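You operate a simulated robot arm through the tools that you are given. There is no shell and no other tool.

You run a simulated robot arm. Do the job below in one go: nothing can be reset, and whatever is moved stays where it is left.

TASK
Get the wash bowl ready and put the soup pan in to soak.
Fine: green plug in, warm water about up to the 12 L line, then two strokes of soap.

The check looks at the end state, three seconds after you hand in, the way a careful person would. Anything else that was tipped, shoved, dropped, spilled or broken makes it a failure.

THE ROBOT
A 6-joint arm with a two-finger gripper, fixed in place. Base frame: the origin is on the floor under the middle of its stand, x ahead of it, y to its left, z up; the work surface is at about z = 0.7. Lengths are in m, angles in degrees, forces in N, time in s.
It reaches about 1.298 m from its shoulder. Its first joint turns from -149.0 to 149.0 degrees. Payload 1.57 kg.
The TCP is the grasp point between the finger pads, 0.021 m short of the fingertips. In the tool frame z runs along the fingers and y along their closing line. The gripper opens to 0.07 m; its body begins 0.05 m behind the TCP.
Orientation is that of the tool frame in the base frame, as [roll, pitch, yaw] about the fixed x, y, z axes, in that order (R = Rz(yaw) Ry(pitch) Rx(roll)). With the fingers straight down and closing along the base's y, the tool's x points along the base's -x, its y along +y and its z along -z.

THE INTERFACE
- The arm moves only by the tool move_arm. Its argument "steps" is a list of rows, each a list of 3 entries, a list of its own where there are three numbers: the shift along the tool's x, y, z in units of 20 mm (1.0 is 20 mm), then the turn, a rotation vector about the tool's x, y, z in units of 5 degrees (1.0 is 5 degrees), then the opening, from 0 (shut) to 1 (fully open). In form: [[[tx, ty, tz], [rx, ry, rz], claw], ...]. A call has 1 to 20 rows; each row shifts and turns the commanded pose from where the row before left it, along the tool's axes as they then stand. A call with a number of a shift or a turn outside -1 to 1 is refused whole. Each row takes 0.2 s and may step no farther than 0.05 m and 8.6 degrees from the row before; otherwise, or with a gripper value out of range, the whole call is refused. A pose out of reach is approached as far as the arm can. The call stops where the force on the tool passes 40 N (or 10 N more than at its start, if that is more) or the arm is blocked; 0.2 s more then pass. Each finger travels about 0.0648 m/s and halts on what it meets, pressing with about 30 N; the grip force reading is that of the motor and also rises with nothing between the fingers. The clock runs only during rows and for 0.2 s after the last one: add rows that do not move to give the fingers time. It gives the time, the measured TCP pose, the force on the tool (base axes), the opening and the grip force at its end, in the units of the frame above (readings bear some noise), with the torque about the TCP (base axes, N m) and any sound that the robot's microphone picked up.
- Cameras (640 x 400 px; columns grow to the right, rows downward): "scene" is fixed at [0.049, 0.5027, 1.4513]; the picture's right is [0.48, -0.88, 0.00], its down [-0.67, -0.36, -0.65] and it looks along [0.57, 0.31, -0.76] (base axes); focal length 214 px, centre (320, 200). "wrist" rides on the gripper at [0.079, 0.004, -0.081] in the tool frame; the picture's right is [-0.05, 1.00, 0.00], its down [-0.67, -0.04, -0.74] and it looks along [-0.74, -0.04, 0.67] (tool axes); focal length 256 px, centre (320, 200). There is no depth. A picture from a camera that has moved, and an enlarged one, comes with that camera's place and axes in the base frame and with its lens.
- camera(camera): a new picture of that camera. The clock stands still meanwhile.
- lift_body(by): slides the trunk up (or, below 0, down) by that many m; the arm rides with it, the base frame stays. It gives what a move gives, with no picture.
- enlarge(camera, box): a new picture of the part [left, top, right, bottom] of that camera's present view, enlarged. The clock stands still meanwhile.
- close_job(): hands the job in; it is judged then, once.

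Nothing tells you positions but the pictures and the camera data. Unless the task says otherwise, let go and move clear before handing in.

The tools are called after ">>>" as a command line: name --argument value ..., lists and objects as JSON in quotes. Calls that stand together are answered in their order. move_arm: Moves the arm, as the interface text tells. Its arguments: {"type":"object","properties":{"steps":{"type":"array"}},"required":["steps"]} The other tools are called the same way: lift_body (by) moves the trunk up or down; camera (camera) takes a picture; enlarge (camera, box) takes an enlarged picture of a part of a camera's view; close_job () hands the job in.

At the start:

```text
clock: 0.0
tool_pos: [0.6831, 0.3737, 1.2886]
tool_rot: [180.0, 0.0, -179.9]
force: [0.3, 0.1, 0.6]
wrist_torque: [0.01, 0.04, -0.01]
grip_width: 0.0701
grip_force: 0.1
trunk travel left (down, up): [-0.97, 0.0]
```

scene: 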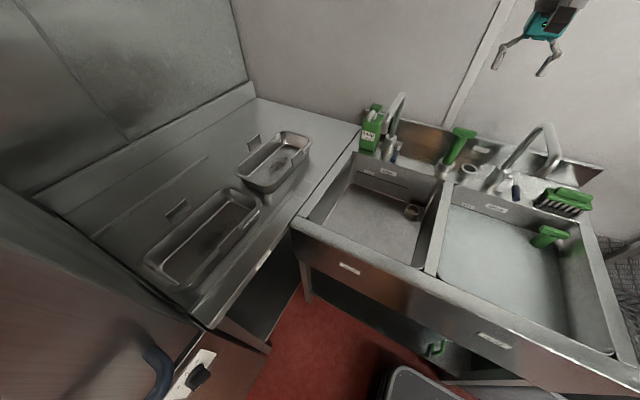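
wrist: 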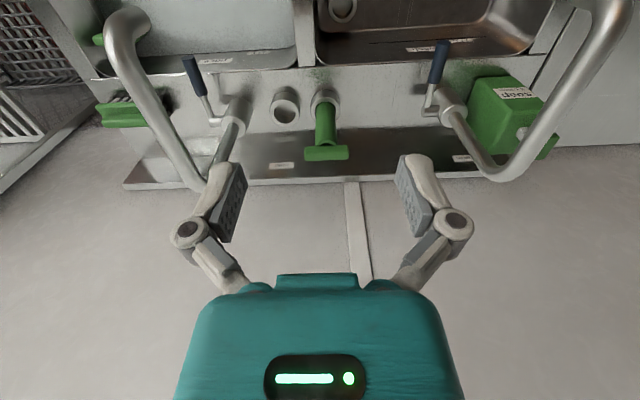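

I see a double sink with two taps, a soap dispenser on the left, green plugs, and pans on a drainboard to the left. I'll look closer before I move anything.

>>> enlarge --camera "scene" --box '[340, 80, 500, 180]'

>>> enlarge --camera "scene" --box '[440, 110, 640, 235]'

>>> enlarge --camera "scene" --box '[120, 100, 320, 225]'

>>> enlarge --camera "scene" --box '[290, 150, 450, 250]'

>>> enlarge --camera "scene" --box '[320, 275, 520, 400]'

>>> enlarge --camera "scene" --box '[100, 275, 300, 400]'

>>> enlarge --camera "wrist" --box '[80, 0, 320, 150]'

>>> enlarge --camera "wrist" --box '[320, 0, 560, 150]'

```text
4.00 times, centred on (420, 130) of scene
camera zoom: at [0.049, 0.5027, 1.4513], right [0.48, -0.88, 0.0], down [-0.67, -0.36, -0.65], along [0.57, 0.31, -0.76], focal length 858 px, centre (-80, 480)
```

zoom: 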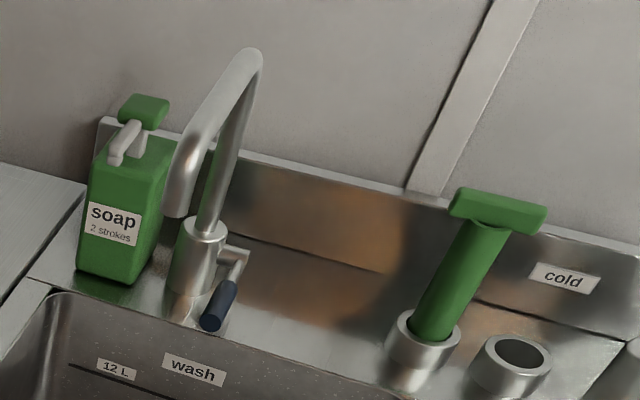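

```text
3.20 times, centred on (540, 172) of scene
camera zoom: at [0.049, 0.5027, 1.4513], right [0.48, -0.88, 0.0], down [-0.67, -0.36, -0.65], along [0.57, 0.31, -0.76], focal length 686 px, centre (-384, 288)
```

zoom: 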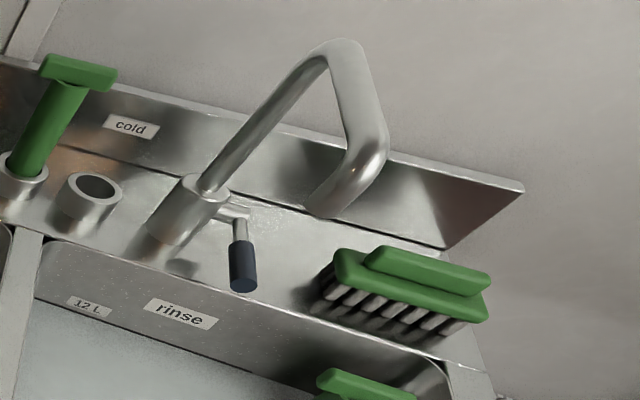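

```text
3.20 times, centred on (220, 162) of scene
camera zoom: at [0.049, 0.5027, 1.4513], right [0.48, -0.88, 0.0], down [-0.67, -0.36, -0.65], along [0.57, 0.31, -0.76], focal length 686 px, centre (640, 320)
```

zoom: 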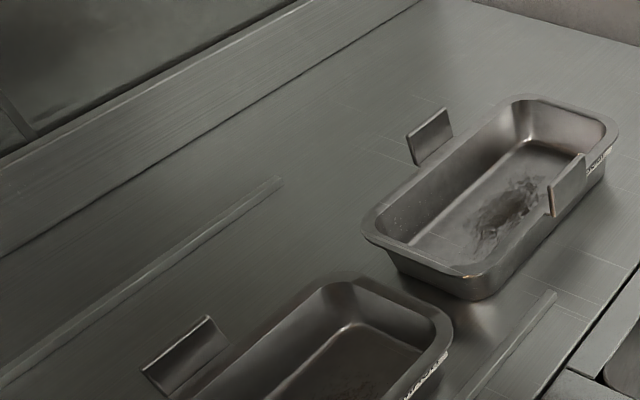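

```text
4.00 times, centred on (370, 200) of scene
camera zoom: at [0.049, 0.5027, 1.4513], right [0.48, -0.88, 0.0], down [-0.67, -0.36, -0.65], along [0.57, 0.31, -0.76], focal length 858 px, centre (120, 200)
```

zoom: 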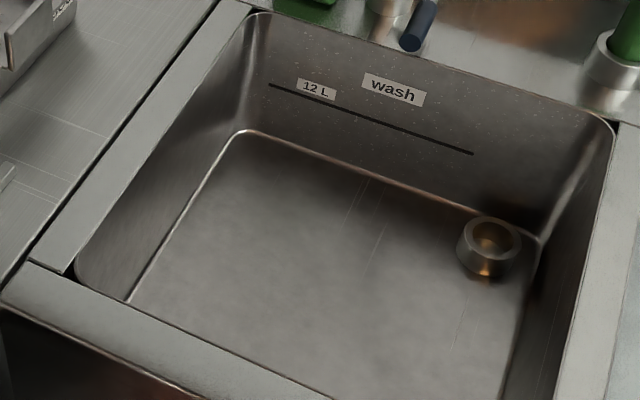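

```text
3.20 times, centred on (420, 338) of scene
camera zoom: at [0.049, 0.5027, 1.4513], right [0.48, -0.88, 0.0], down [-0.67, -0.36, -0.65], along [0.57, 0.31, -0.76], focal length 686 px, centre (0, -240)
```

zoom: 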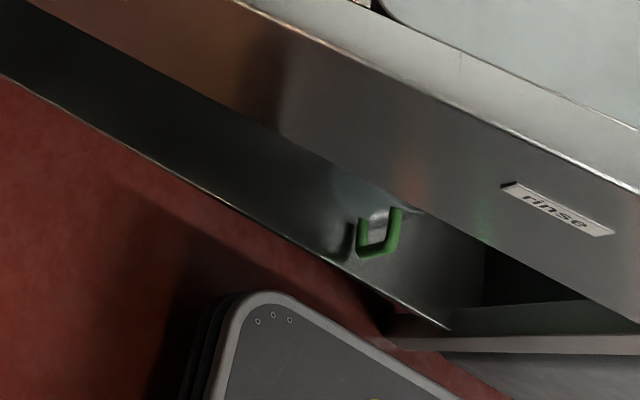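

```text
3.20 times, centred on (200, 338) of scene
camera zoom: at [0.049, 0.5027, 1.4513], right [0.48, -0.88, 0.0], down [-0.67, -0.36, -0.65], along [0.57, 0.31, -0.76], focal length 686 px, centre (704, -240)
```

zoom: 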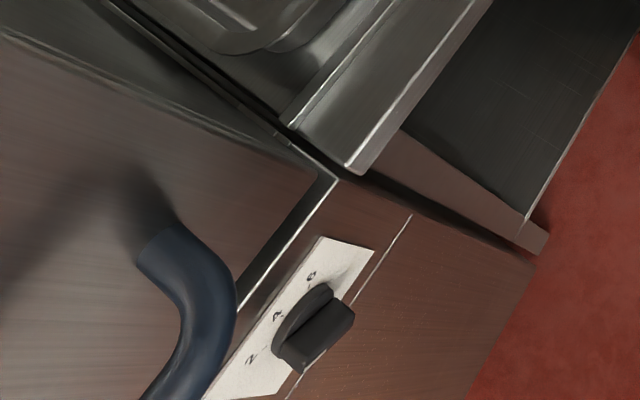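

```text
2.67 times, centred on (200, 75) of wrist
camera zoom: at [0.6037, 0.3789, 1.3685], right [0.05, 1.0, 0.0], down [0.67, -0.04, 0.74], along [0.74, -0.04, -0.67], focal length 683 px, centre (640, 533)
```

zoom: 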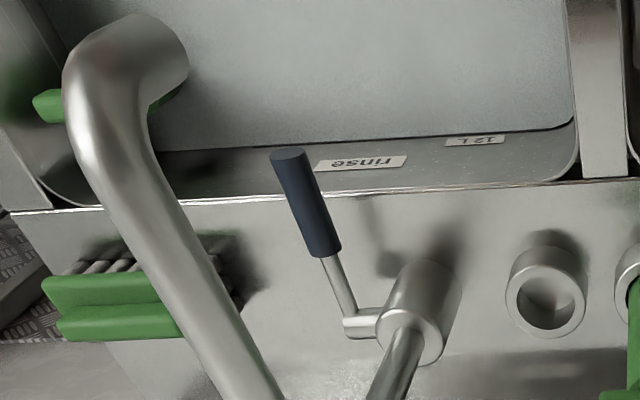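

```text
2.67 times, centred on (440, 75) of wrist
camera zoom: at [0.6037, 0.3789, 1.3685], right [0.05, 1.0, 0.0], down [0.67, -0.04, 0.74], along [0.74, -0.04, -0.67], focal length 683 px, centre (0, 533)
```

zoom: 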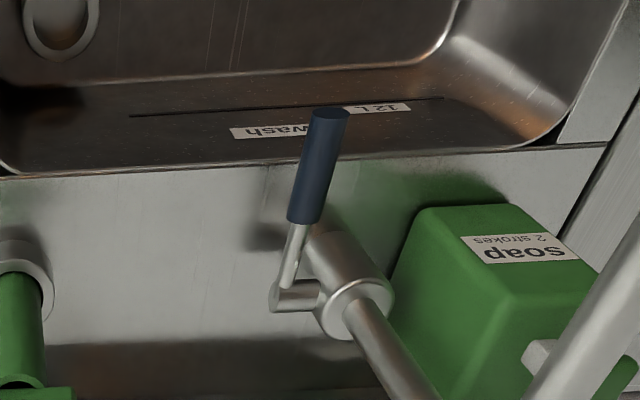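

The wash bowl is on the left with its drain near its right-rear corner. A green standpipe plug sits in a holder behind the divider. I'll zoom in on the labels and details.

>>> enlarge --camera "scene" --box '[280, 130, 328, 160]'

>>> enlarge --camera "scene" --box '[240, 190, 272, 210]'

>>> enlarge --camera "scene" --box '[225, 195, 265, 240]'

>>> enlarge --camera "scene" --box '[360, 85, 424, 165]'

>>> enlarge --camera "scene" --box '[470, 175, 640, 281]'

>>> enlarge --camera "scene" --box '[320, 250, 400, 300]'

>>> enlarge --camera "wrist" --box '[420, 60, 580, 160]'

>>> enlarge --camera "wrist" --box '[230, 60, 390, 180]'

```text
13.33 times, centred on (304, 145) of scene
camera zoom: at [0.049, 0.5027, 1.4513], right [0.48, -0.88, 0.0], down [-0.67, -0.36, -0.65], along [0.57, 0.31, -0.76], focal length 2860 px, centre (533, 933)
```

zoom: 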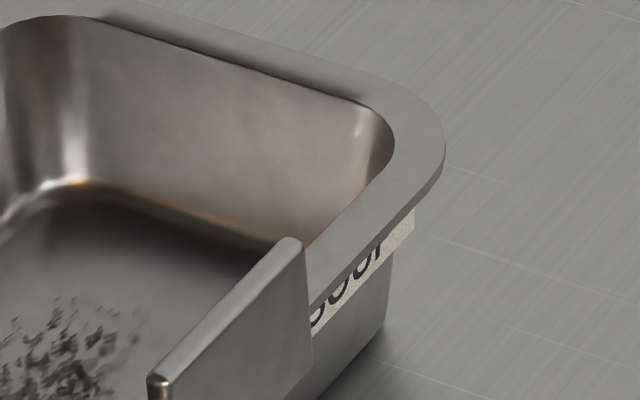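

```text
16.00 times, centred on (256, 200) of scene
camera zoom: at [0.049, 0.5027, 1.4513], right [0.48, -0.88, 0.0], down [-0.67, -0.36, -0.65], along [0.57, 0.31, -0.76], focal length 3432 px, centre (1344, 200)
```

zoom: 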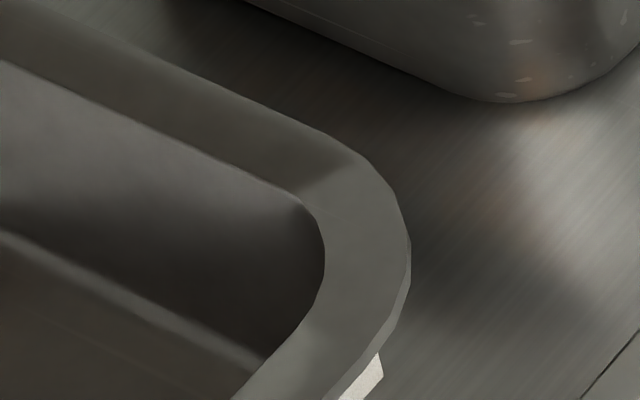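

```text
8.89 times, centred on (245, 218) of scene
camera zoom: at [0.049, 0.5027, 1.4513], right [0.48, -0.88, 0.0], down [-0.67, -0.36, -0.65], along [0.57, 0.31, -0.76], focal length 1906 px, centre (987, 44)
```

zoom: 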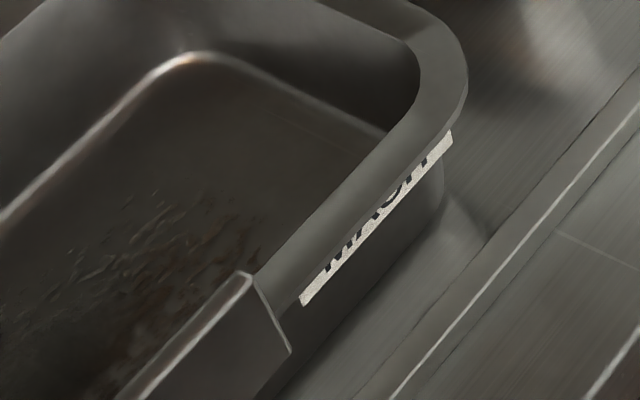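

```text
5.00 times, centred on (392, 125) of scene
camera zoom: at [0.049, 0.5027, 1.4513], right [0.48, -0.88, 0.0], down [-0.67, -0.36, -0.65], along [0.57, 0.31, -0.76], focal length 1072 px, centre (-40, 575)
```

zoom: 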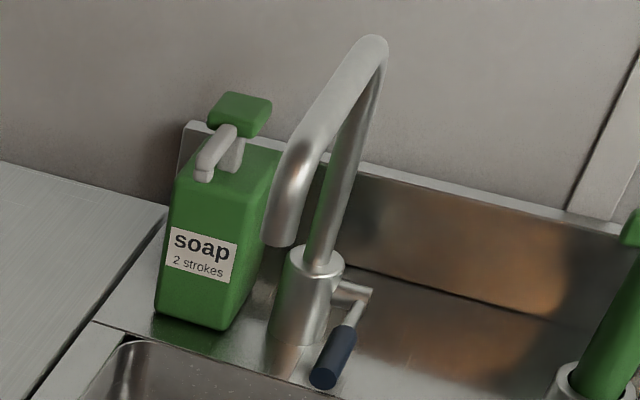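

```text
3.76 times, centred on (555, 228) of scene
camera zoom: at [0.049, 0.5027, 1.4513], right [0.48, -0.88, 0.0], down [-0.67, -0.36, -0.65], along [0.57, 0.31, -0.76], focal length 807 px, centre (-565, 95)
```

zoom: 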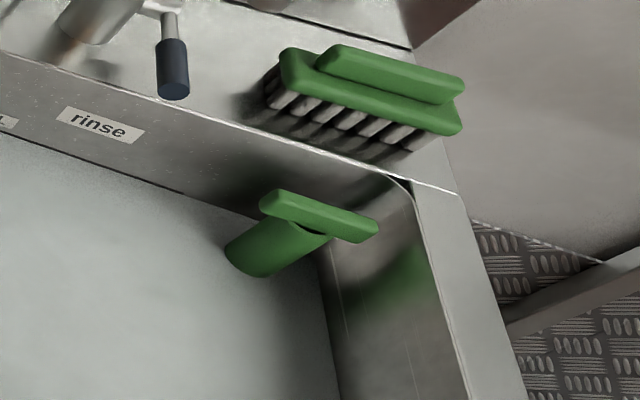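

```text
8.00 times, centred on (360, 275) of scene
camera zoom: at [0.049, 0.5027, 1.4513], right [0.48, -0.88, 0.0], down [-0.67, -0.36, -0.65], along [0.57, 0.31, -0.76], focal length 1716 px, centre (0, -400)
```

zoom: 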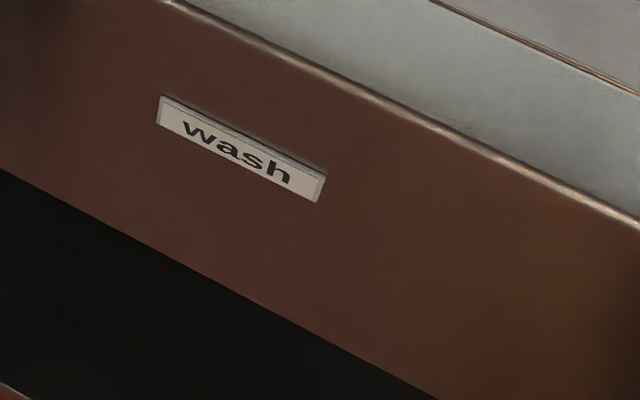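

```text
4.00 times, centred on (500, 110) of wrist
camera zoom: at [0.6037, 0.3789, 1.3685], right [0.05, 1.0, 0.0], down [0.67, -0.04, 0.74], along [0.74, -0.04, -0.67], focal length 1024 px, centre (-400, 560)
```

zoom: 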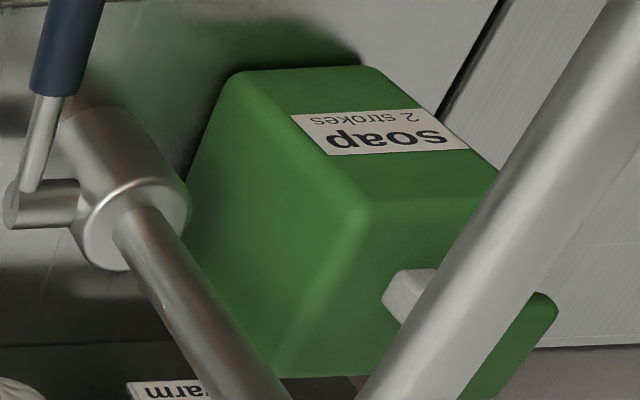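

```text
3.33 times, centred on (310, 120) of wrist
camera zoom: at [0.6037, 0.3789, 1.3685], right [0.05, 1.0, 0.0], down [0.67, -0.04, 0.74], along [0.74, -0.04, -0.67], focal length 853 px, centre (353, 467)
```

zoom: 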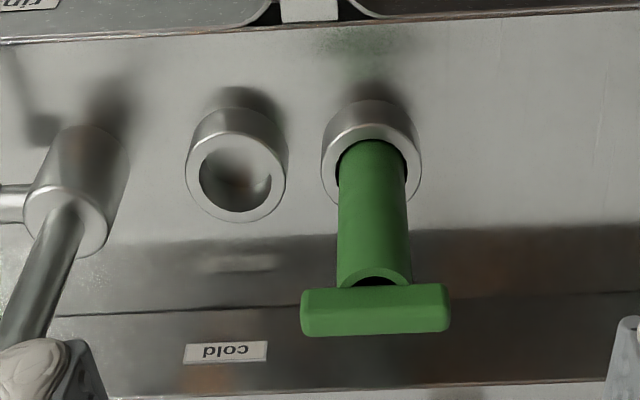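

The warm tap is on the left and its spout is over the wash bowl. The drain ring is at about (0.73, 0.42, 0.73), and the plug stands in the holder at about (0.85, 0.38) with its T-handle at z≈1.05. I'll swing the wrist camera round to read the pan labels, staying high.

>>> move_arm --steps '[[[0.97, 0.525, 0], [0, 0, 0], 1], [[0.97, 0.525, 0], [0, 0, 0], 1], [[0.97, 0.525, 0], [0, 0, 0], 1], [[0.97, 0.525, 0], [0, 0, 0], 1], [[0.97, 0.525, 0], [0, 0, 0], 1], [[0.97, 0.525, 0], [0, 0, 0], 1], [[0.97, 0.525, 0], [0, 0, 0], 1], [[0.97, 0.525, 0], [0, 0, 0], 1], [[0.97, 0.525, 0], [0, 0, 0], 1], [[0.97, 0.525, 0], [0, 0, 0], 1], [[0.97, 0.525, 0], [0, 0, 0], 1], [[0.97, 0.525, 0], [0, 0, 0], 1]]'

>>> move_arm --steps '[[[0, 0, 0], [0, 0, -1], 1], [[0, 0, 0], [0, 0, -1], 1], [[0, 0, 0], [0, 0, -1], 1], [[0, 0, 0], [0, 0, -1], 1], [[0, 0, 0], [0, 0, -1], 1], [[0, 0, 0], [0, 0, -1], 1], [[0, 0, 0], [0, 0, -1], 1], [[0, 0, 0], [0, 0, -1], 1], [[0, 0, 0], [0, 0, -1], 1], [[0, 0, 0], [0, 0, -1], 1], [[0, 0, 0], [0, 0, -1], 1], [[0, 0, 0], [0, 0, -1], 1], [[0, 0, 0], [0, 0, -1], 1], [[0, 0, 0], [0, 0, -1], 1], [[0, 0, 0], [0, 0, -1], 1], [[0, 0, 0], [0, 0, -1], 1], [[0, 0, 0], [0, 0, -1], 1], [[0, 0, 0], [0, 0, -1], 1]]'

>>> camera --camera "wrist"

>>> camera --camera "scene"

```text
clock: 2.6
tool_pos: [0.4502, 0.5005, 1.2883]
tool_rot: [180.0, 0.0, -179.9]
force: [-0.6, 0.2, -0.2]
wrist_torque: [0.02, 0.01, 0.02]
grip_width: 0.0702
grip_force: 0.1
trunk travel left (down, up): [-0.97, 0.0]
```

```text
clock: 6.4
tool_pos: [0.4509, 0.4997, 1.2887]
tool_rot: [179.9, 0.0, -90.0]
force: [-0.1, 0.3, 0.3]
wrist_torque: [0.0, 0.02, 0.01]
grip_width: 0.0699
grip_force: 0.0
trunk travel left (down, up): [-0.97, 0.0]
```

```text
taken
camera wrist: at [0.4468, 0.4211, 1.3686], right [-1.0, 0.05, 0.0], down [0.03, 0.67, 0.74], along [0.04, 0.74, -0.67], focal length 256 px, centre (320, 200)
```

wrist: 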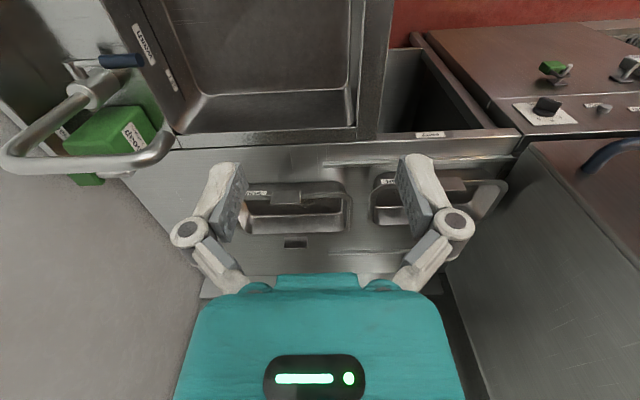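

```text
taken
```

scene: 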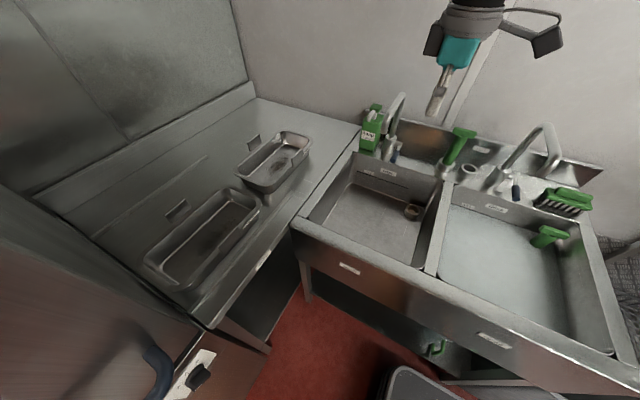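

The wrist camera now shows both pans, upside down in this view. I'll zoom in to read the labels.

>>> enlarge --camera "wrist" --box '[235, 170, 363, 250]'

>>> enlarge --camera "wrist" --box '[360, 170, 520, 270]'

>>> enlarge --camera "wrist" --box '[480, 30, 640, 130]'

>>> enlarge --camera "wrist" --box '[0, 20, 192, 190]'

>>> enlarge --camera "wrist" --box '[400, 120, 460, 150]'

>>> enlarge --camera "wrist" --box '[270, 225, 330, 260]'

```text
5.00 times, centred on (299, 210) of wrist
camera zoom: at [0.4468, 0.4211, 1.3686], right [-1.0, 0.05, 0.0], down [0.03, 0.67, 0.74], along [0.04, 0.74, -0.67], focal length 1280 px, centre (425, 150)
```

zoom: 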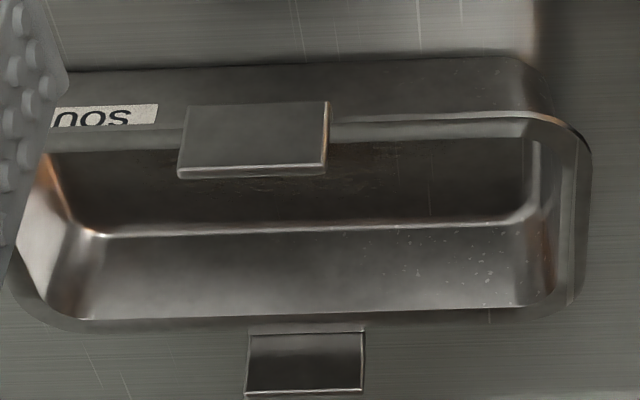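

```text
4.00 times, centred on (440, 220) of wrist
camera zoom: at [0.4468, 0.4211, 1.3686], right [-1.0, 0.05, 0.0], down [0.03, 0.67, 0.74], along [0.04, 0.74, -0.67], focal length 1024 px, centre (-160, 120)
```

zoom: 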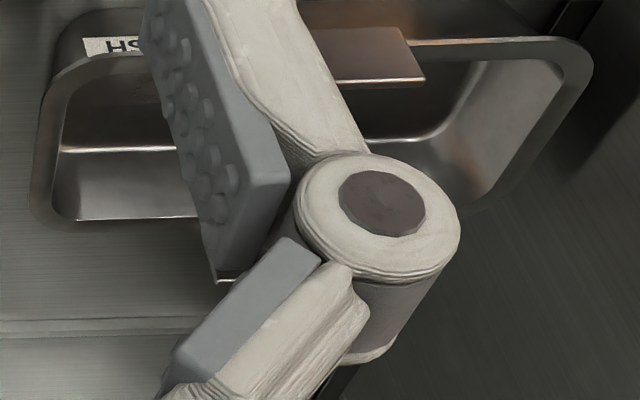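

```text
4.00 times, centred on (560, 80) of wrist
camera zoom: at [0.4468, 0.4211, 1.3686], right [-1.0, 0.05, 0.0], down [0.03, 0.67, 0.74], along [0.04, 0.74, -0.67], focal length 1024 px, centre (-640, 680)
```

zoom: 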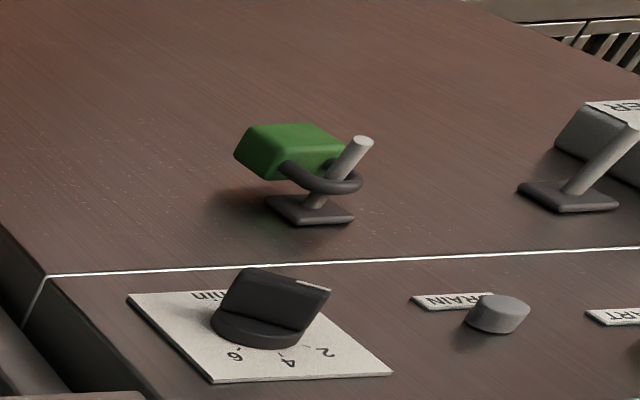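

```text
2.35 times, centred on (96, 105) of wrist
camera zoom: at [0.4468, 0.4211, 1.3686], right [-1.0, 0.05, 0.0], down [0.03, 0.67, 0.74], along [0.04, 0.74, -0.67], focal length 602 px, centre (847, 424)
```

zoom: 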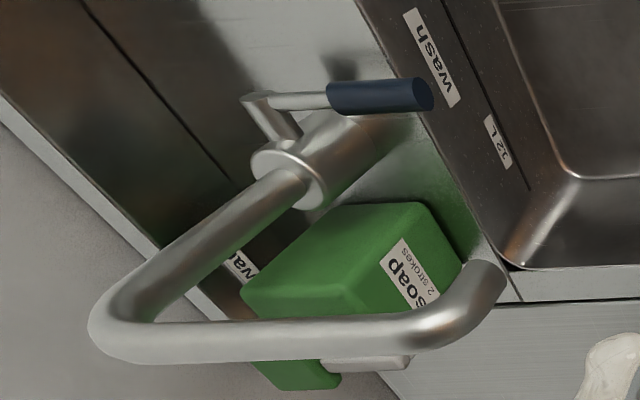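

```text
10.67 times, centred on (430, 135) of wrist
camera zoom: at [0.4468, 0.4211, 1.3686], right [-1.0, 0.05, 0.0], down [0.03, 0.67, 0.74], along [0.04, 0.74, -0.67], focal length 2730 px, centre (-853, 893)
```

zoom: 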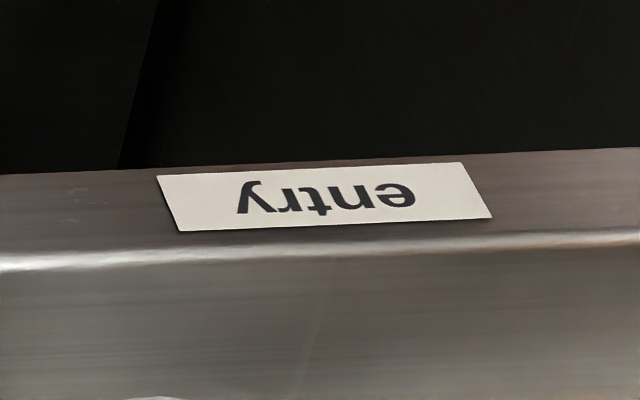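

```text
10.67 times, centred on (300, 242) of wrist
camera zoom: at [0.4468, 0.4211, 1.3686], right [-1.0, 0.05, 0.0], down [0.03, 0.67, 0.74], along [0.04, 0.74, -0.67], focal length 2730 px, centre (533, -253)
```

zoom: 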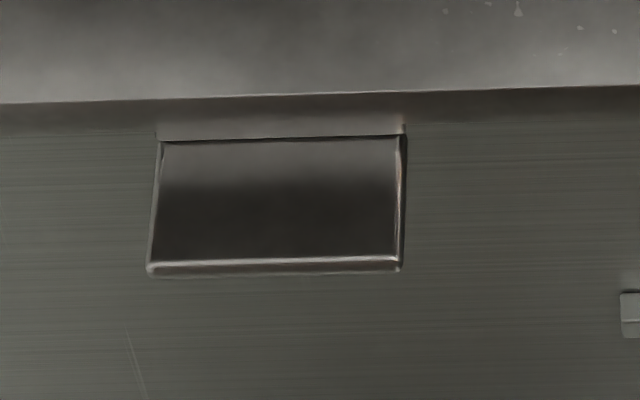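

The far pan reads "sou…", so that's the soup pan. I'll move towards the taps to get a second viewpoint on the soap nozzle, lever, plug and drain.

>>> move_arm --steps '[[[0.385, -0.9615, 0], [0, 0, 0], 1], [[0.385, -0.9615, 0], [0, 0, 0], 1], [[0.385, -0.9615, 0], [0, 0, 0], 1], [[0.385, -0.9615, 0], [0, 0, 0], 1], [[0.385, -0.9615, 0], [0, 0, 0], 1], [[0.385, -0.9615, 0], [0, 0, 0], 1], [[0.385, -0.9615, 0], [0, 0, 0], 1], [[0.385, -0.9615, 0], [0, 0, 0], 1], [[0.385, -0.9615, 0], [0, 0, 0], 1], [[0.385, -0.9615, 0], [0, 0, 0], 1], [[0.385, -0.9615, 0], [0, 0, 0], 1], [[0.385, -0.9615, 0], [0, 0, 0], 1], [[0.385, -0.9615, 0], [0, 0, 0], 1]]'

>>> camera --camera "wrist"

>>> enlarge --camera "wrist" --box '[140, 0, 400, 162]'

>>> enlarge --camera "wrist" --box '[200, 30, 320, 105]'

```text
clock: 9.2
tool_pos: [0.7009, 0.3998, 1.2872]
tool_rot: [180.0, 0.0, -90.0]
force: [1.2, 0.4, -0.6]
wrist_torque: [0.03, 0.05, 0.01]
grip_width: 0.07
grip_force: 0.2
trunk travel left (down, up): [-0.97, 0.0]
```

```text
taken
camera wrist: at [0.6969, 0.3216, 1.3683], right [-1.0, 0.05, 0.0], down [0.04, 0.67, 0.74], along [0.04, 0.74, -0.67], focal length 256 px, centre (320, 200)
```

wrist: 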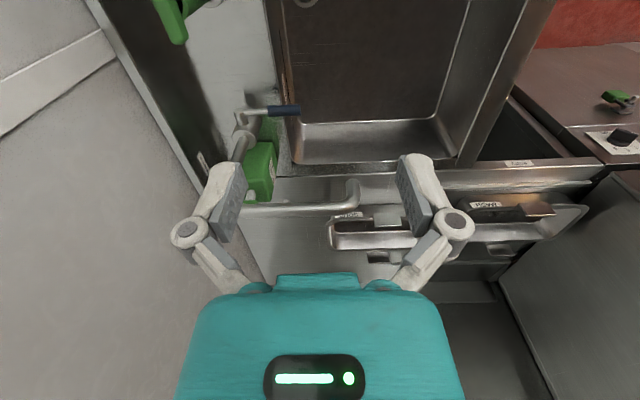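

```text
2.46 times, centred on (270, 81) of wrist
camera zoom: at [0.6969, 0.3216, 1.3683], right [-1.0, 0.05, 0.0], down [0.04, 0.67, 0.74], along [0.04, 0.74, -0.67], focal length 630 px, centre (443, 493)
```

zoom: 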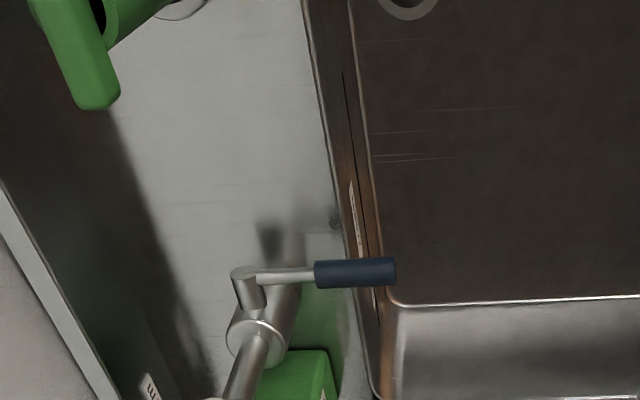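

```text
5.33 times, centred on (260, 68) of wrist
camera zoom: at [0.6969, 0.3216, 1.3683], right [-1.0, 0.05, 0.0], down [0.04, 0.67, 0.74], along [0.04, 0.74, -0.67], focal length 1365 px, centre (640, 907)
```

zoom: 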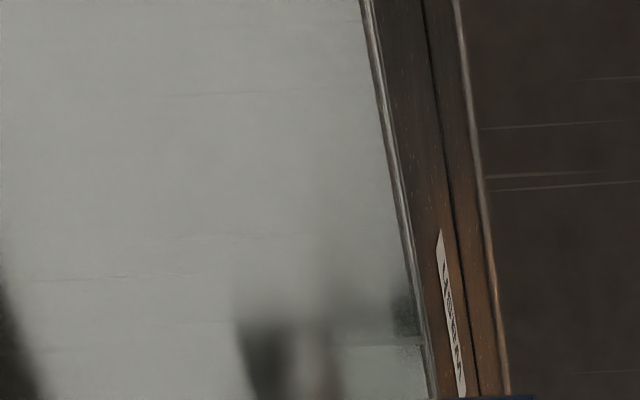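

The rear rim of the bowl is at x≈0.79. Next I'll back off in -y so I can look straight at the plug and holder.

>>> move_arm --steps '[[[0.967, -0.4667, 0], [0, 0, 0], 1], [[0.967, -0.4667, 0], [0, 0, 0], 1], [[0.967, -0.4667, 0], [0, 0, 0], 1], [[0.967, -0.4667, 0], [0, 0, 0], 1], [[0.967, -0.4667, 0], [0, 0, 0], 1], [[0.967, -0.4667, 0], [0, 0, 0], 1], [[0.967, -0.4667, 0], [0, 0, 0], 1], [[0.967, -0.4667, 0], [0, 0, 0], 1], [[0.967, -0.4667, 0], [0, 0, 0], 1], [[0.967, -0.4667, 0], [0, 0, 0], 1], [[0.967, -0.4667, 0], [0, 0, 0], 1], [[0.967, -0.4667, 0], [0, 0, 0], 1], [[0.967, -0.4667, 0], [0, 0, 0], 1], [[0.967, -0.4667, 0], [0, 0, 0], 1], [[0.967, -0.4667, 0], [0, 0, 0], 1]]'

>>> camera --camera "wrist"

>>> enlarge --camera "wrist" --box '[240, 100, 400, 200]'

>>> enlarge --camera "wrist" --box '[300, 0, 500, 125]'

```text
clock: 12.4
tool_pos: [0.8383, 0.1107, 1.2881]
tool_rot: [-179.9, 0.0, -89.9]
force: [-0.2, 0.2, 0.8]
wrist_torque: [-0.03, 0.03, 0.0]
grip_width: 0.0699
grip_force: 0.1
trunk travel left (down, up): [-0.97, 0.0]
```

```text
taken
camera wrist: at [0.8336, 0.0317, 1.3683], right [-1.0, 0.05, 0.0], down [0.04, 0.67, 0.74], along [0.04, 0.74, -0.67], focal length 256 px, centre (320, 200)
```

wrist: 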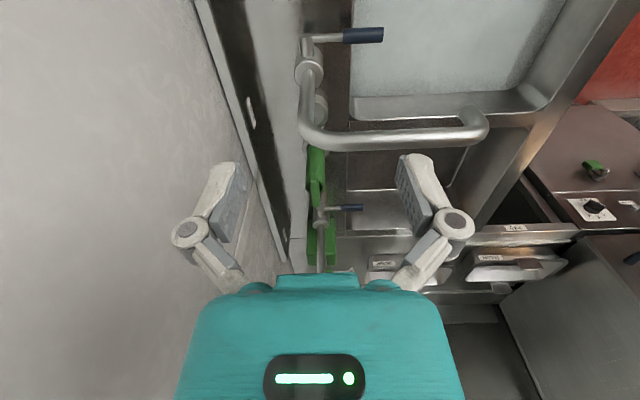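

```text
4.00 times, centred on (320, 150) of wrist
camera zoom: at [0.8336, 0.0317, 1.3683], right [-1.0, 0.05, 0.0], down [0.04, 0.67, 0.74], along [0.04, 0.74, -0.67], focal length 1024 px, centre (320, 400)
```

zoom: 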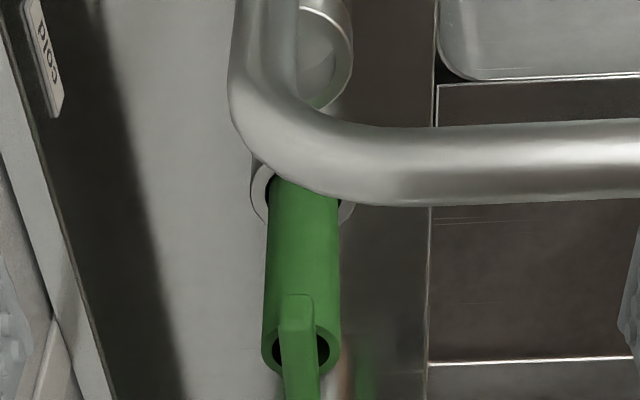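

```text
3.20 times, centred on (400, 62) of wrist
camera zoom: at [0.8336, 0.0317, 1.3683], right [-1.0, 0.05, 0.0], down [0.04, 0.67, 0.74], along [0.04, 0.74, -0.67], focal length 819 px, centre (64, 640)
```

zoom: 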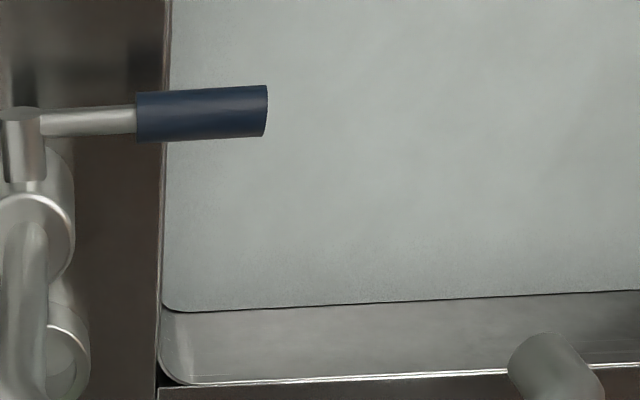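

The plug is a tube about 35 mm across with a thin T-bar along y, at about (0.858, 0.375). I'll hover above it and check.

>>> move_arm --steps '[[[-0.943, -0.0714, 0], [0, 0, 0], 1], [[-0.943, -0.0714, 0], [0, 0, 0], 1], [[-0.943, -0.0714, 0], [0, 0, 0], 1], [[-0.943, -0.0714, 0], [0, 0, 0], 1], [[-0.943, -0.0714, 0], [0, 0, 0], 1], [[-0.943, -0.0714, 0], [0, 0, 0], 1], [[-0.943, -0.0714, 0], [0, 0, 0], 1], [[-0.943, -0.0714, 0], [0, 0, 0], 1], [[-0.943, -0.0714, 0], [0, 0, 0], 1], [[-0.943, -0.0714, 0], [0, 0, 0], 1], [[-0.943, -0.0714, 0], [0, 0, 0], 1], [[-0.943, -0.0714, 0], [0, 0, 0], 1], [[-0.943, -0.0714, 0], [0, 0, 0], 1], [[-0.943, -0.0714, 0], [0, 0, 0], 1], [[0, 0, 1], [0, 0, 0], 1], [[0, 0, 1], [0, 0, 0], 1], [[0, 0, 1], [0, 0, 0], 1], [[0, 0, 1], [0, 0, 0], 1]]'

>>> camera --camera "wrist"

>>> enlarge --camera "scene" --box '[400, 30, 560, 190]'

```text
clock: 16.2
tool_pos: [0.859, 0.3756, 1.2889]
tool_rot: [180.0, 0.0, -90.1]
force: [1.1, 0.4, -0.5]
wrist_torque: [-0.02, 0.03, 0.0]
grip_width: 0.0699
grip_force: 0.0
out of reach, approached as far as the arm can: row 15, 16, 17, 18
trunk travel left (down, up): [-0.97, 0.0]
```

```text
taken
camera wrist: at [0.854, 0.2966, 1.3685], right [-1.0, 0.05, 0.0], down [0.04, 0.67, 0.74], along [0.04, 0.74, -0.67], focal length 256 px, centre (320, 200)
```

wrist: 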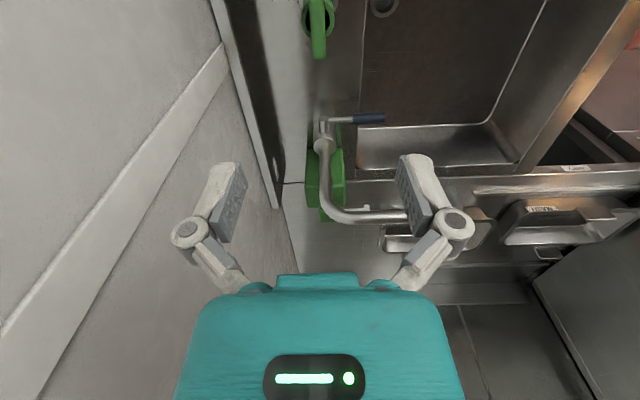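

```text
2.50 times, centred on (480, 110) of scene
camera zoom: at [0.049, 0.5027, 1.4513], right [0.48, -0.88, 0.0], down [-0.67, -0.36, -0.65], along [0.57, 0.31, -0.76], focal length 536 px, centre (-80, 425)
```

zoom: 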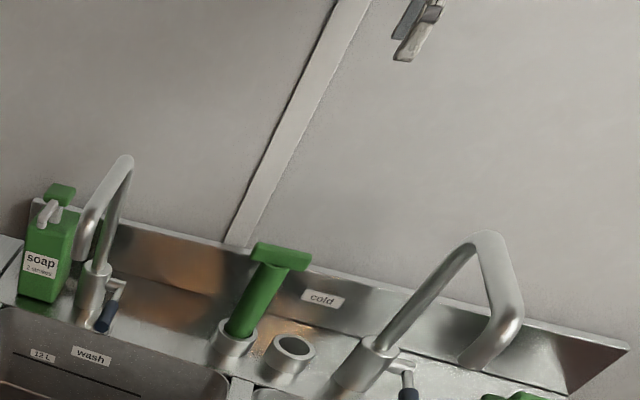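

The arm can't go lower here with the trunk at the top, so I'll lower the trunk instead. The bar is lined up straight below the TCP.

>>> lift_body --by -0.1

>>> camera --camera "wrist"

```text
clock: 17.5
tool_pos: [0.8591, 0.3756, 1.1889]
tool_rot: [-180.0, 0.0, -90.0]
force: [-0.6, -0.1, 0.5]
wrist_torque: [0.0, 0.01, -0.04]
grip_width: 0.0701
grip_force: 0.1
trunk travel left (down, up): [-0.87, 0.1]
```

```text
taken
camera wrist: at [0.8539, 0.2965, 1.2686], right [-1.0, 0.05, 0.0], down [0.04, 0.67, 0.74], along [0.04, 0.74, -0.67], focal length 256 px, centre (320, 200)
```

wrist: 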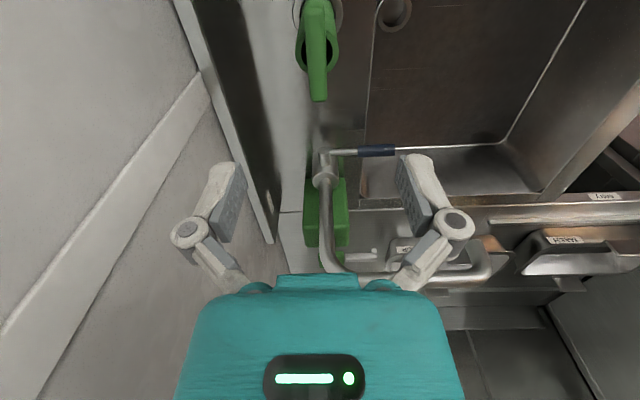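

The bar's +y end is at about (0.861, 0.404) with its top at z≈1.055. I'll zoom in on the bar and tube before descending.

>>> enlarge --camera "wrist" --box '[240, 0, 400, 100]'

>>> enlarge --camera "scene" --box '[435, 110, 499, 180]'

```text
4.00 times, centred on (320, 50) of wrist
camera zoom: at [0.8539, 0.2965, 1.2686], right [-1.0, 0.05, 0.0], down [0.04, 0.67, 0.74], along [0.04, 0.74, -0.67], focal length 1024 px, centre (320, 800)
```

zoom: 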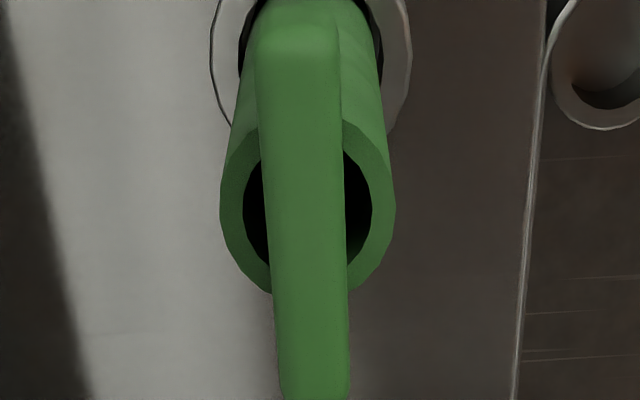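

```text
5.71 times, centred on (467, 145) of scene
camera zoom: at [0.049, 0.5027, 1.4513], right [0.48, -0.88, 0.0], down [-0.67, -0.36, -0.65], along [0.57, 0.31, -0.76], focal length 1226 px, centre (-520, 514)
```

zoom: 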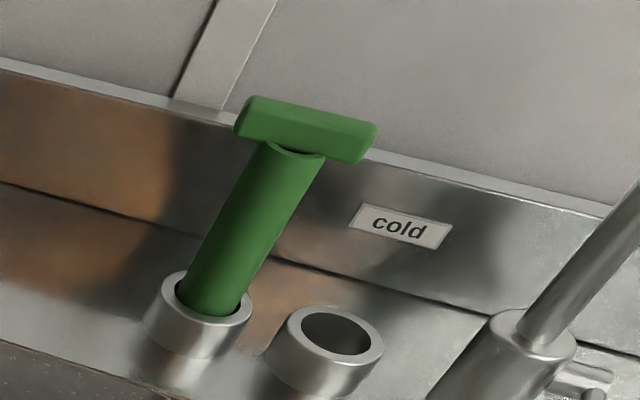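

The bar centre is at about (0.860, 0.371) and the tube rim is at z≈1.036. To get vertical working range I'll raise the arm 0.3 m and lower the trunk by the same amount.

>>> move_arm --steps '[[[0.18, -0.05, 0], [0, 0, 0], 1], [[0, 0, -1], [0, 0, 0], 1], [[0, 0, -1], [0, 0, 0], 1], [[0, 0, -1], [0, 0, 0], 1], [[0, 0, -1], [0, 0, 0], 1], [[0, 0, -1], [0, 0, 0], 1], [[0, 0, -1], [0, 0, 0], 1], [[0, 0, -1], [0, 0, 0], 1], [[0, 0, -1], [0, 0, 0], 1], [[0, 0, -1], [0, 0, 0], 1], [[0, 0, -1], [0, 0, 0], 1], [[0, 0, -1], [0, 0, 0], 1], [[0, 0, -1], [0, 0, 0], 1], [[0, 0, -1], [0, 0, 0], 1], [[0, 0, -1], [0, 0, 0], 1], [[0, 0, -1], [0, 0, 0], 1]]'

```text
clock: 20.9
tool_pos: [0.8592, 0.3715, 1.1891]
tool_rot: [180.0, 0.0, -90.0]
force: [0.3, -0.1, 0.0]
wrist_torque: [-0.01, 0.04, 0.0]
grip_width: 0.0701
grip_force: 0.1
out of reach, approached as far as the arm can: row 2, 3, 4, 5, 6, 7, 8, 9, 10, 11, 12, 13, 14, 15, 16
trunk travel left (down, up): [-0.87, 0.1]
```

Vertical moves with the arm alone are out of reach, so height must come from the trunk lift. I'll look at how the arm hangs before lowering.

>>> camera --camera "scene"

>>> enlarge --camera "scene" --box '[400, 0, 640, 180]'

```text
taken
```

scene: 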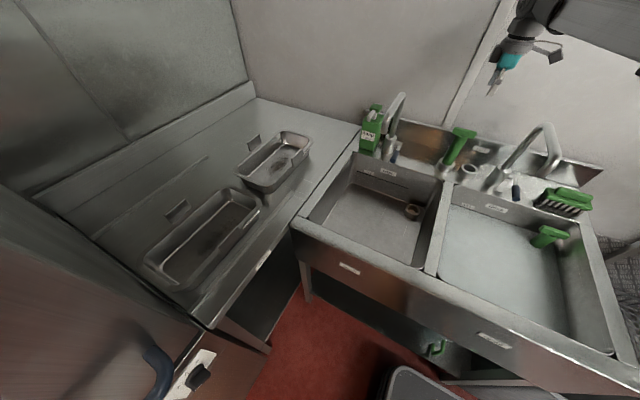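

```text
2.22 times, centred on (520, 90) of scene
camera zoom: at [0.049, 0.5027, 1.4513], right [0.48, -0.88, 0.0], down [-0.67, -0.36, -0.65], along [0.57, 0.31, -0.76], focal length 477 px, centre (-124, 444)
```

zoom: 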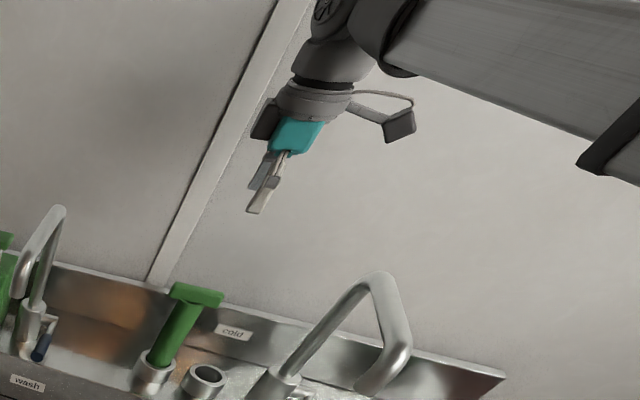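

The arm looks like a straight telescoping boom running from the base axis to the wrist, at a fixed height above the TCP. I'll lower partway and check the boom's clearance over the cold spout.

>>> lift_body --by -0.08

>>> camera --camera "scene"

>>> camera --camera "wrist"

>>> enlarge --camera "scene" --box '[400, 0, 640, 180]'

```text
clock: 22.1
tool_pos: [0.859, 0.3715, 1.1092]
tool_rot: [179.9, 0.0, -90.0]
force: [-0.1, -0.7, -0.2]
wrist_torque: [0.0, 0.02, 0.01]
grip_width: 0.0698
grip_force: 0.1
trunk travel left (down, up): [-0.79, 0.18]
```

```text
taken
```

scene: 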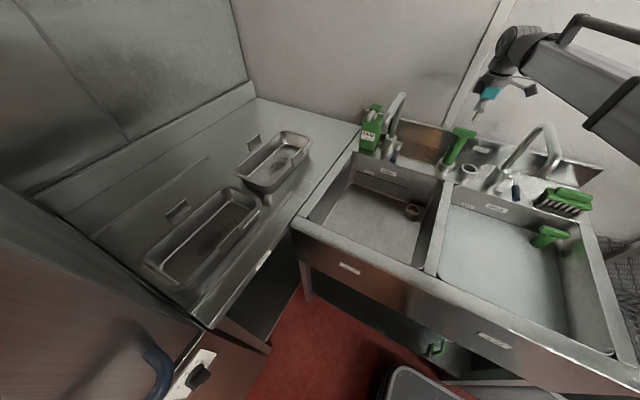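

```text
taken
camera wrist: at [0.8544, 0.2937, 1.1886], right [-1.0, 0.05, 0.0], down [0.04, 0.67, 0.74], along [0.04, 0.74, -0.67], focal length 256 px, centre (320, 200)
```

wrist: 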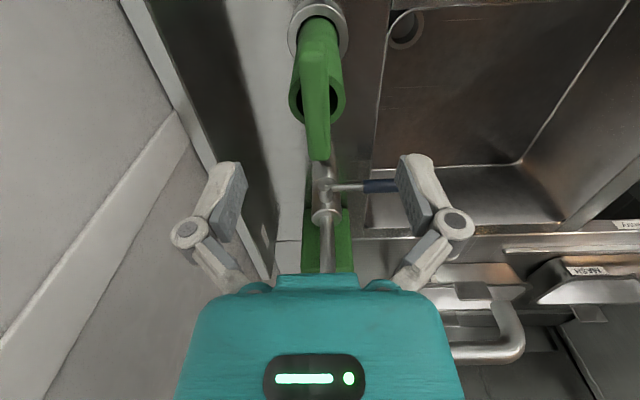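

```text
2.22 times, centred on (520, 90) of scene
camera zoom: at [0.049, 0.5027, 1.4513], right [0.48, -0.88, 0.0], down [-0.67, -0.36, -0.65], along [0.57, 0.31, -0.76], focal length 477 px, centre (-124, 444)
```

zoom: 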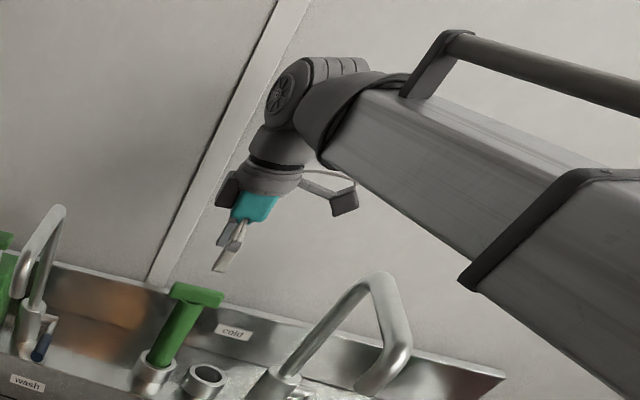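

The boom's underside is about 0.15 m above the TCP, so it clears the taps. The bar is centred between the fingers, so I'll lower to z≈1.032 and grip.

>>> lift_body --by -0.076

>>> camera --camera "wrist"

>>> enlarge --camera "scene" --box '[400, 30, 640, 210]'

```text
clock: 23.2
tool_pos: [0.8582, 0.3735, 1.0319]
tool_rot: [-180.0, 0.0, -89.9]
force: [-0.6, 0.0, -0.7]
wrist_torque: [0.03, 0.0, -0.01]
grip_width: 0.0701
grip_force: 0.0
trunk travel left (down, up): [-0.714, 0.256]
```

```text
taken
camera wrist: at [0.8544, 0.2937, 1.1126], right [-1.0, 0.05, 0.0], down [0.04, 0.67, 0.74], along [0.04, 0.74, -0.67], focal length 256 px, centre (320, 200)
```

wrist: 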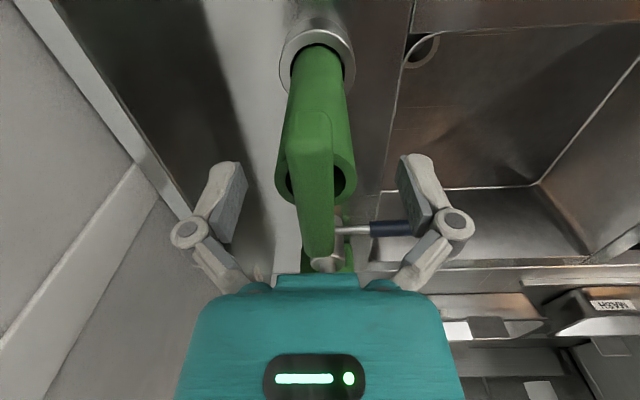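

```text
2.22 times, centred on (520, 120) of scene
camera zoom: at [0.049, 0.5027, 1.4513], right [0.48, -0.88, 0.0], down [-0.67, -0.36, -0.65], along [0.57, 0.31, -0.76], focal length 477 px, centre (-124, 378)
```

zoom: 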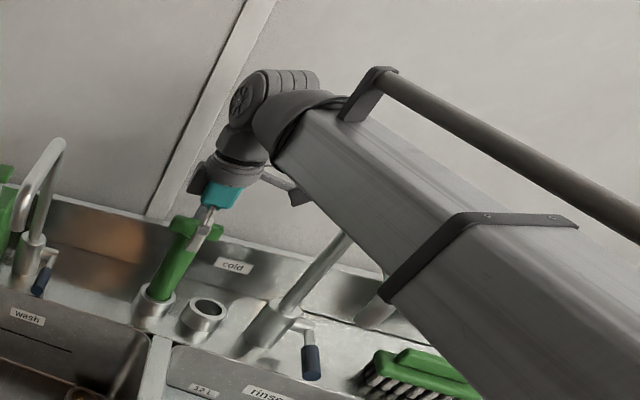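

The plug's tube is between the pads, so I'll close the gripper.

>>> move_arm --steps '[[[0, 0, 0], [0, 0, 0], 0], [[0, 0, 0], [0, 0, 0], 0], [[0, 0, 0], [0, 0, 0], 0], [[0, 0, 0], [0, 0, 0], 0]]'

>>> lift_body --by 0.03

>>> camera --camera "wrist"

```text
clock: 24.2
tool_pos: [0.8591, 0.3731, 1.0329]
tool_rot: [-179.9, 0.0, -90.0]
force: [2.0, 0.0, 5.5]
wrist_torque: [0.01, -0.07, -0.02]
grip_width: 0.0372
grip_force: 29.9
trunk travel left (down, up): [-0.714, 0.256]
```

```text
clock: 25.0
tool_pos: [0.8594, 0.3728, 1.0618]
tool_rot: [180.0, 0.0, -90.1]
force: [0.0, -1.0, -2.2]
wrist_torque: [0.04, -0.02, -0.05]
grip_width: 0.0371
grip_force: 29.5
trunk travel left (down, up): [-0.744, 0.226]
```

```text
taken
camera wrist: at [0.8547, 0.2939, 1.1423], right [-1.0, 0.05, 0.0], down [0.04, 0.67, 0.74], along [0.04, 0.74, -0.67], focal length 256 px, centre (320, 200)
```

wrist: 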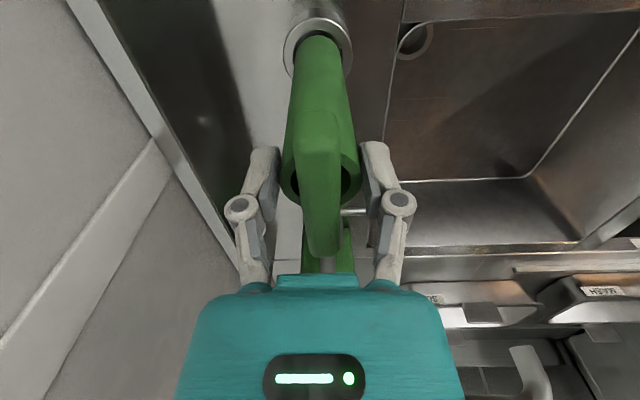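

The plug is gripped at 37 mm and is rising with the gripper. I'll lift it clear of the holder.

>>> lift_body --by 0.08

>>> camera --camera "wrist"

>>> enlarge --camera "scene" --box '[400, 30, 560, 180]'

```text
clock: 26.1
tool_pos: [0.8593, 0.3738, 1.1419]
tool_rot: [-180.0, 0.0, -90.0]
force: [0.9, 0.2, -1.6]
wrist_torque: [-0.04, -0.03, -0.01]
grip_width: 0.0372
grip_force: 29.8
trunk travel left (down, up): [-0.824, 0.146]
```

```text
taken
camera wrist: at [0.8548, 0.2939, 1.2222], right [-1.0, 0.05, 0.0], down [0.04, 0.67, 0.74], along [0.04, 0.74, -0.67], focal length 256 px, centre (320, 200)
```

wrist: 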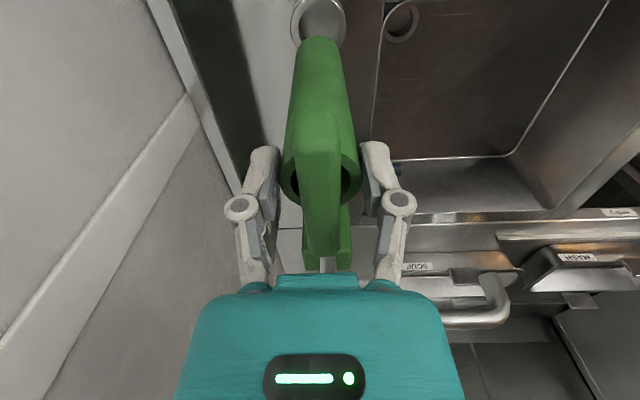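

```text
2.67 times, centred on (480, 105) of scene
camera zoom: at [0.049, 0.5027, 1.4513], right [0.48, -0.88, 0.0], down [-0.67, -0.36, -0.65], along [0.57, 0.31, -0.76], focal length 572 px, centre (-107, 453)
```

zoom: 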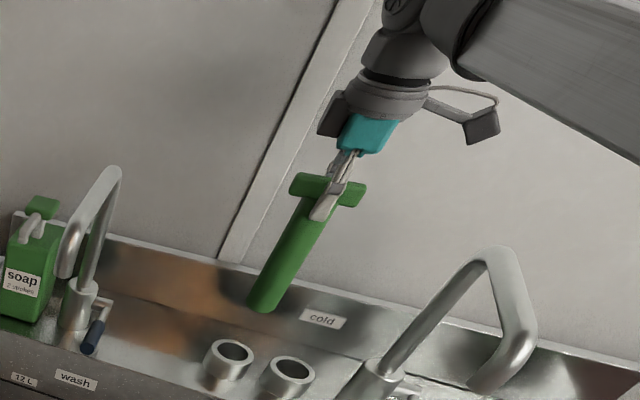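

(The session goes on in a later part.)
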